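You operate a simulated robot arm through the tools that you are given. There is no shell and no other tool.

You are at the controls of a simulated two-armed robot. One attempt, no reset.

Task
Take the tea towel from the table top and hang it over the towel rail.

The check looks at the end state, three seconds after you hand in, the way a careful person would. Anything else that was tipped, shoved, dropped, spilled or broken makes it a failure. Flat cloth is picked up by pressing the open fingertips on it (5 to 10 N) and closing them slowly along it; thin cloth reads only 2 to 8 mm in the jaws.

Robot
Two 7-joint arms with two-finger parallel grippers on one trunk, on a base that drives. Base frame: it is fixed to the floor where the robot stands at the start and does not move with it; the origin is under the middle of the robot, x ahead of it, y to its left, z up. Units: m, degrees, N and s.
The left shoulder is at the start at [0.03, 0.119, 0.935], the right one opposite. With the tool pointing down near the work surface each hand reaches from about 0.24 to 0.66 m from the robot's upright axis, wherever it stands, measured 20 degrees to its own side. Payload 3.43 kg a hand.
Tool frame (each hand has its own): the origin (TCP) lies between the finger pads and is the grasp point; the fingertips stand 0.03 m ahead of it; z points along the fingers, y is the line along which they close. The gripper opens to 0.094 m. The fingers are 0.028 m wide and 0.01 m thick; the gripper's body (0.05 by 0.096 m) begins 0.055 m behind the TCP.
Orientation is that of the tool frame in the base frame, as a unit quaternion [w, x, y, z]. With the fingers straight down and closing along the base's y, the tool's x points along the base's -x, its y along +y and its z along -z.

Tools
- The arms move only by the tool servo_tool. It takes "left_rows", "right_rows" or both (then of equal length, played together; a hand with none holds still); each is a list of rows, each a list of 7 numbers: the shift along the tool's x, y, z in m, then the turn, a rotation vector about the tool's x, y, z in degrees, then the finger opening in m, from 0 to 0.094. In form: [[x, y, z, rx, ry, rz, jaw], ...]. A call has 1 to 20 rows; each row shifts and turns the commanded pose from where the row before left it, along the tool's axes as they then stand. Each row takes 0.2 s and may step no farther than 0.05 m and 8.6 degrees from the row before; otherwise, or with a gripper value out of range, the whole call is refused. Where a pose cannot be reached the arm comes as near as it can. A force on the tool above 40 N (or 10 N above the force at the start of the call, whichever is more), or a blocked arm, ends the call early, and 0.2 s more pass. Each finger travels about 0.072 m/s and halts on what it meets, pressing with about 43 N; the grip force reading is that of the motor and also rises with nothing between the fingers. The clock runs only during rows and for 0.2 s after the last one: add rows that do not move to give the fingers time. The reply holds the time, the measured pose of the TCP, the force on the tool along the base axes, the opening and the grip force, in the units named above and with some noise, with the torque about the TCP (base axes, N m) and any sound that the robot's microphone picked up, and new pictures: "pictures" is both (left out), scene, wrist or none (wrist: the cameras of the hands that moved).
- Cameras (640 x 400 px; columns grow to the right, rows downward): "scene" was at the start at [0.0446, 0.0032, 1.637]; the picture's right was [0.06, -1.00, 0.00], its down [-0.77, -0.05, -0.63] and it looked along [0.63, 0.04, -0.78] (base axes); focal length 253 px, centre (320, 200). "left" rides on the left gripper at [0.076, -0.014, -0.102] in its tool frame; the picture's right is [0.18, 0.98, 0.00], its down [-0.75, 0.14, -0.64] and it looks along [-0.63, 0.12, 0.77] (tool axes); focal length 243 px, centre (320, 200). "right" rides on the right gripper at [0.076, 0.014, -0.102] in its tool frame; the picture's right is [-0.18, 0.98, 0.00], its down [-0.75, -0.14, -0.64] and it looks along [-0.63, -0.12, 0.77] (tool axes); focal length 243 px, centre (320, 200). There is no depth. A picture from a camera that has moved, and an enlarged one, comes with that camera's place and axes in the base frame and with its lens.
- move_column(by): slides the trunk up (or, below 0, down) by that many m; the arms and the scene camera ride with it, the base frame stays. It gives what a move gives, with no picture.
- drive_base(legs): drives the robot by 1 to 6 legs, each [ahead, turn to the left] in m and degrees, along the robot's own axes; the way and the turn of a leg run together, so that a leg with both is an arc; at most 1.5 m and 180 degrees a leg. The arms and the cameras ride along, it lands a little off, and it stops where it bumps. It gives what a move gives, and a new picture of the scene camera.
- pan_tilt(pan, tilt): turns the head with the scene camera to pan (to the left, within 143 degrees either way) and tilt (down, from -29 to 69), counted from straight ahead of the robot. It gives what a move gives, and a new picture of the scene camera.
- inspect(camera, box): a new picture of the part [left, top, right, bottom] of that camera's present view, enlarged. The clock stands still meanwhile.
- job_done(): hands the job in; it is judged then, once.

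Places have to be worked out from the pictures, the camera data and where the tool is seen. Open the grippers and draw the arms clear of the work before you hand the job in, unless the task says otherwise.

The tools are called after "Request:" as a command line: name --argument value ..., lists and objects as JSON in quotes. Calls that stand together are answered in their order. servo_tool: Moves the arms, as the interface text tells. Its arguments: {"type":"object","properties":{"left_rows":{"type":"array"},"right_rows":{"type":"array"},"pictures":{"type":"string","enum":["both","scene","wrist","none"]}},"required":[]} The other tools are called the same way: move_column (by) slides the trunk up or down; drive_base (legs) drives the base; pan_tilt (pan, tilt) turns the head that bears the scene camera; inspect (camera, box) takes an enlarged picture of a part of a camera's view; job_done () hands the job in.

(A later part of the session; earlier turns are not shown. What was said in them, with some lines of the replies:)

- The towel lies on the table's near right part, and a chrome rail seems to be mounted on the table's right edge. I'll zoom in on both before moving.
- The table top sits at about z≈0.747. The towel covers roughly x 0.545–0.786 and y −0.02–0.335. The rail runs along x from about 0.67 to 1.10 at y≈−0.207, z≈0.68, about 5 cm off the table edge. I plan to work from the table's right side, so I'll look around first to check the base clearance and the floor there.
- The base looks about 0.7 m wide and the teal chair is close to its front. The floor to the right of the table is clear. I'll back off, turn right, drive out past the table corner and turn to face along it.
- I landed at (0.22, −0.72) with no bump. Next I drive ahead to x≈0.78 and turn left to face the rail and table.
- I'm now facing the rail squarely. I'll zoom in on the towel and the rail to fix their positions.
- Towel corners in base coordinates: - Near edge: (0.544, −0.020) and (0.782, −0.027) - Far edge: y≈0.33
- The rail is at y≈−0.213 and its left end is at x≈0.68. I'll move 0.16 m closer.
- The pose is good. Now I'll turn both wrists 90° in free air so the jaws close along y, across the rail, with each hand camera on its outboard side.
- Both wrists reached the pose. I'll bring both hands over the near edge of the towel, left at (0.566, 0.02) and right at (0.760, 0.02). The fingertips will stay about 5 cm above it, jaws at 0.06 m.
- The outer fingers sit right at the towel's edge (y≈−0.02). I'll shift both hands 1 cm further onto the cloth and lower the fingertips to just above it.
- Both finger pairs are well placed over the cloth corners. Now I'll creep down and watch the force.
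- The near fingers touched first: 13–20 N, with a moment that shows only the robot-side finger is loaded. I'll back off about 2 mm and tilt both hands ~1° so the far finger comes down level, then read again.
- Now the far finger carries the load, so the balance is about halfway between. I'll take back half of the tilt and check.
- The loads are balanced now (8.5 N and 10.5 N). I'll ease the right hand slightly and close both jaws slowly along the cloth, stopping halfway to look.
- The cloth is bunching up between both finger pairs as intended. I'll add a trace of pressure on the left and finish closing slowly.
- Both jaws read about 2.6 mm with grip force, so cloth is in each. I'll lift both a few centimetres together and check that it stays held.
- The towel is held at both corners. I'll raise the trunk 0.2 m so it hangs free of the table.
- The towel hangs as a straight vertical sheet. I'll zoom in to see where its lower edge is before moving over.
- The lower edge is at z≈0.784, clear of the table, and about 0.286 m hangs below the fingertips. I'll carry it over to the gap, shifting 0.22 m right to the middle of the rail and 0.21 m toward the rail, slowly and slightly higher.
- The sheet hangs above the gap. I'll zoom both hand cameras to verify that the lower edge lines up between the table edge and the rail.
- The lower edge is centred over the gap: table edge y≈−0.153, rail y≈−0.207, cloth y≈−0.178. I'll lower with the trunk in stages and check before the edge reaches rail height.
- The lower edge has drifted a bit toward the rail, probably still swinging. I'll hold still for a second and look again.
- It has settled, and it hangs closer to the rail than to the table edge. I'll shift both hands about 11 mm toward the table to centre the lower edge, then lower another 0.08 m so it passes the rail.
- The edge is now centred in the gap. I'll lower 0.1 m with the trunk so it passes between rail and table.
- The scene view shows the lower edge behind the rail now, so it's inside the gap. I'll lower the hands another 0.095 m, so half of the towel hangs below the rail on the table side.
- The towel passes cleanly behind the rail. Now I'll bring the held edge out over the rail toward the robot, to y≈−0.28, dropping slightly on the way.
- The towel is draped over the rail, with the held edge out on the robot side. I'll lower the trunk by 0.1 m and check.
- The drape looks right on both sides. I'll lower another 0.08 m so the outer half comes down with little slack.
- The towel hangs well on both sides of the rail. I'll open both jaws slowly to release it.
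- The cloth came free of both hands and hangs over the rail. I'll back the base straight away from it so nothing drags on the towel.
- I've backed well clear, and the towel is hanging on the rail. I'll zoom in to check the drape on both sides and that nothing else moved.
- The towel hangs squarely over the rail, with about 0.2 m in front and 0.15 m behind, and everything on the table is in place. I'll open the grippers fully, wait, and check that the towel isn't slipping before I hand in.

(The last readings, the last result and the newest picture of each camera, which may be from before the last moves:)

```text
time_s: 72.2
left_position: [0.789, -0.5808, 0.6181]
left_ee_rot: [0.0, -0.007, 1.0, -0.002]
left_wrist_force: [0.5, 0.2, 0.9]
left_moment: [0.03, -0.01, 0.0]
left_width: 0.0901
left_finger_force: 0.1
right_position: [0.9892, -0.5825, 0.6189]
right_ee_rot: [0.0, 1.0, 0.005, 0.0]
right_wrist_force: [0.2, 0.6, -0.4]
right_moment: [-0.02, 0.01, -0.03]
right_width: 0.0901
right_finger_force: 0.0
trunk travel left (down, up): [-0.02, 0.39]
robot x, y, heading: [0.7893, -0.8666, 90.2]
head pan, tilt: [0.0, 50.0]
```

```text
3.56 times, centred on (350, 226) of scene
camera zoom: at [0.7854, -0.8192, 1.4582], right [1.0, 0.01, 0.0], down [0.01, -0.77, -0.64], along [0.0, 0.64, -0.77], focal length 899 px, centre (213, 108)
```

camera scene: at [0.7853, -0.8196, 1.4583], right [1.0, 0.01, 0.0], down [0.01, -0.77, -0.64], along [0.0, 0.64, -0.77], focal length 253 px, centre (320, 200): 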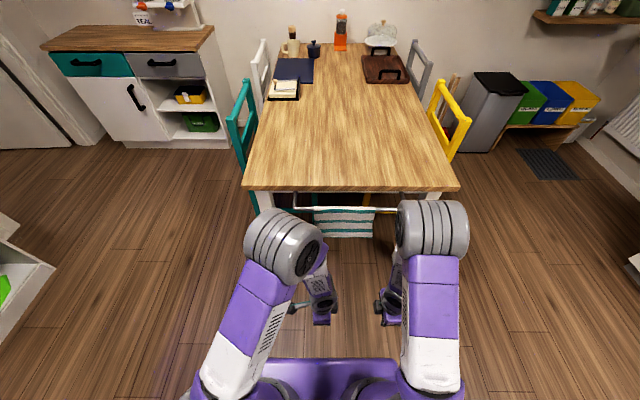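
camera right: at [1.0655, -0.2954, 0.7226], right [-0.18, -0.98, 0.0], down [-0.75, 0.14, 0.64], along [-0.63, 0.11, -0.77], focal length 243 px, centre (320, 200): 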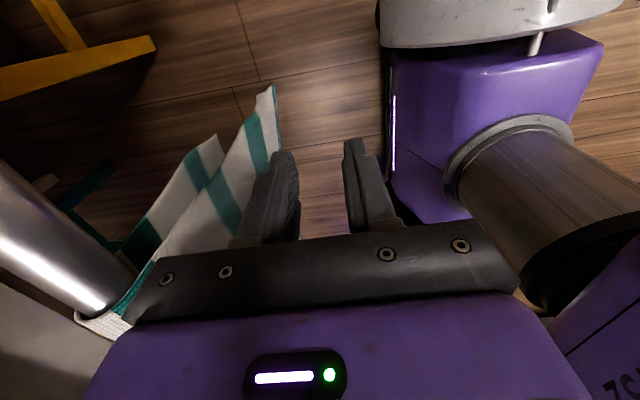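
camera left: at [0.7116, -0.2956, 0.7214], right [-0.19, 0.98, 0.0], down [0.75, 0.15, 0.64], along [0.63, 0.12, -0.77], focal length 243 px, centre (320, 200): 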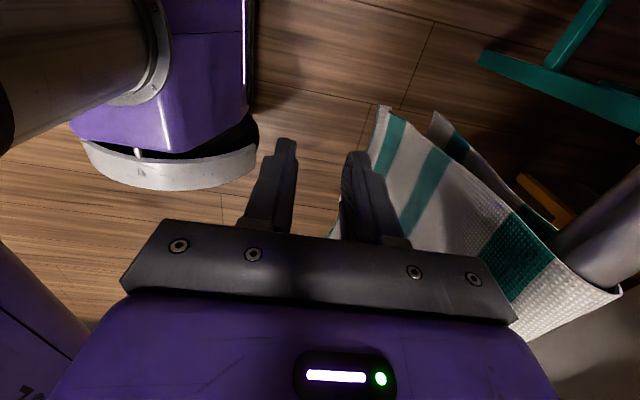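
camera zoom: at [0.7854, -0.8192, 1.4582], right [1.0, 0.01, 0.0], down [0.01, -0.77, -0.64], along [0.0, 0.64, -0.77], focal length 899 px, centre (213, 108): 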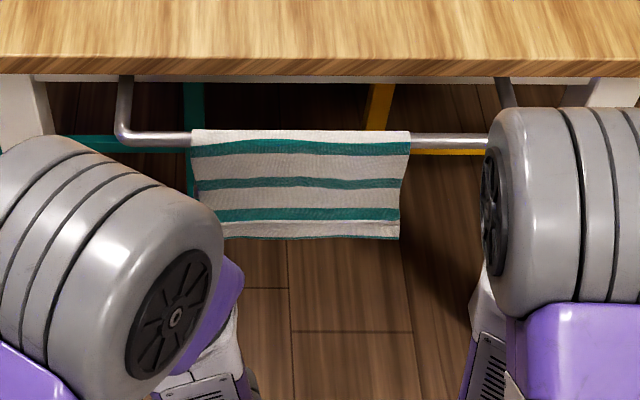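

After almost four more seconds the towel hasn't slipped on the rail. The grippers are open, the arms are clear, and nothing on the table has moved. Handing in.

Request:
job_done

```text
The job is handed in.
```

The tea towel is hanging over the towel rail, with about 0.2 m in front of the rail and 0.15 m behind it. Before handing in I opened the grippers, backed the robot clear and watched for almost four seconds. The towel did not slip in that time.

Nothing else was touched. The items on the table looked undisturbed, and the base did not bump anything while driving.
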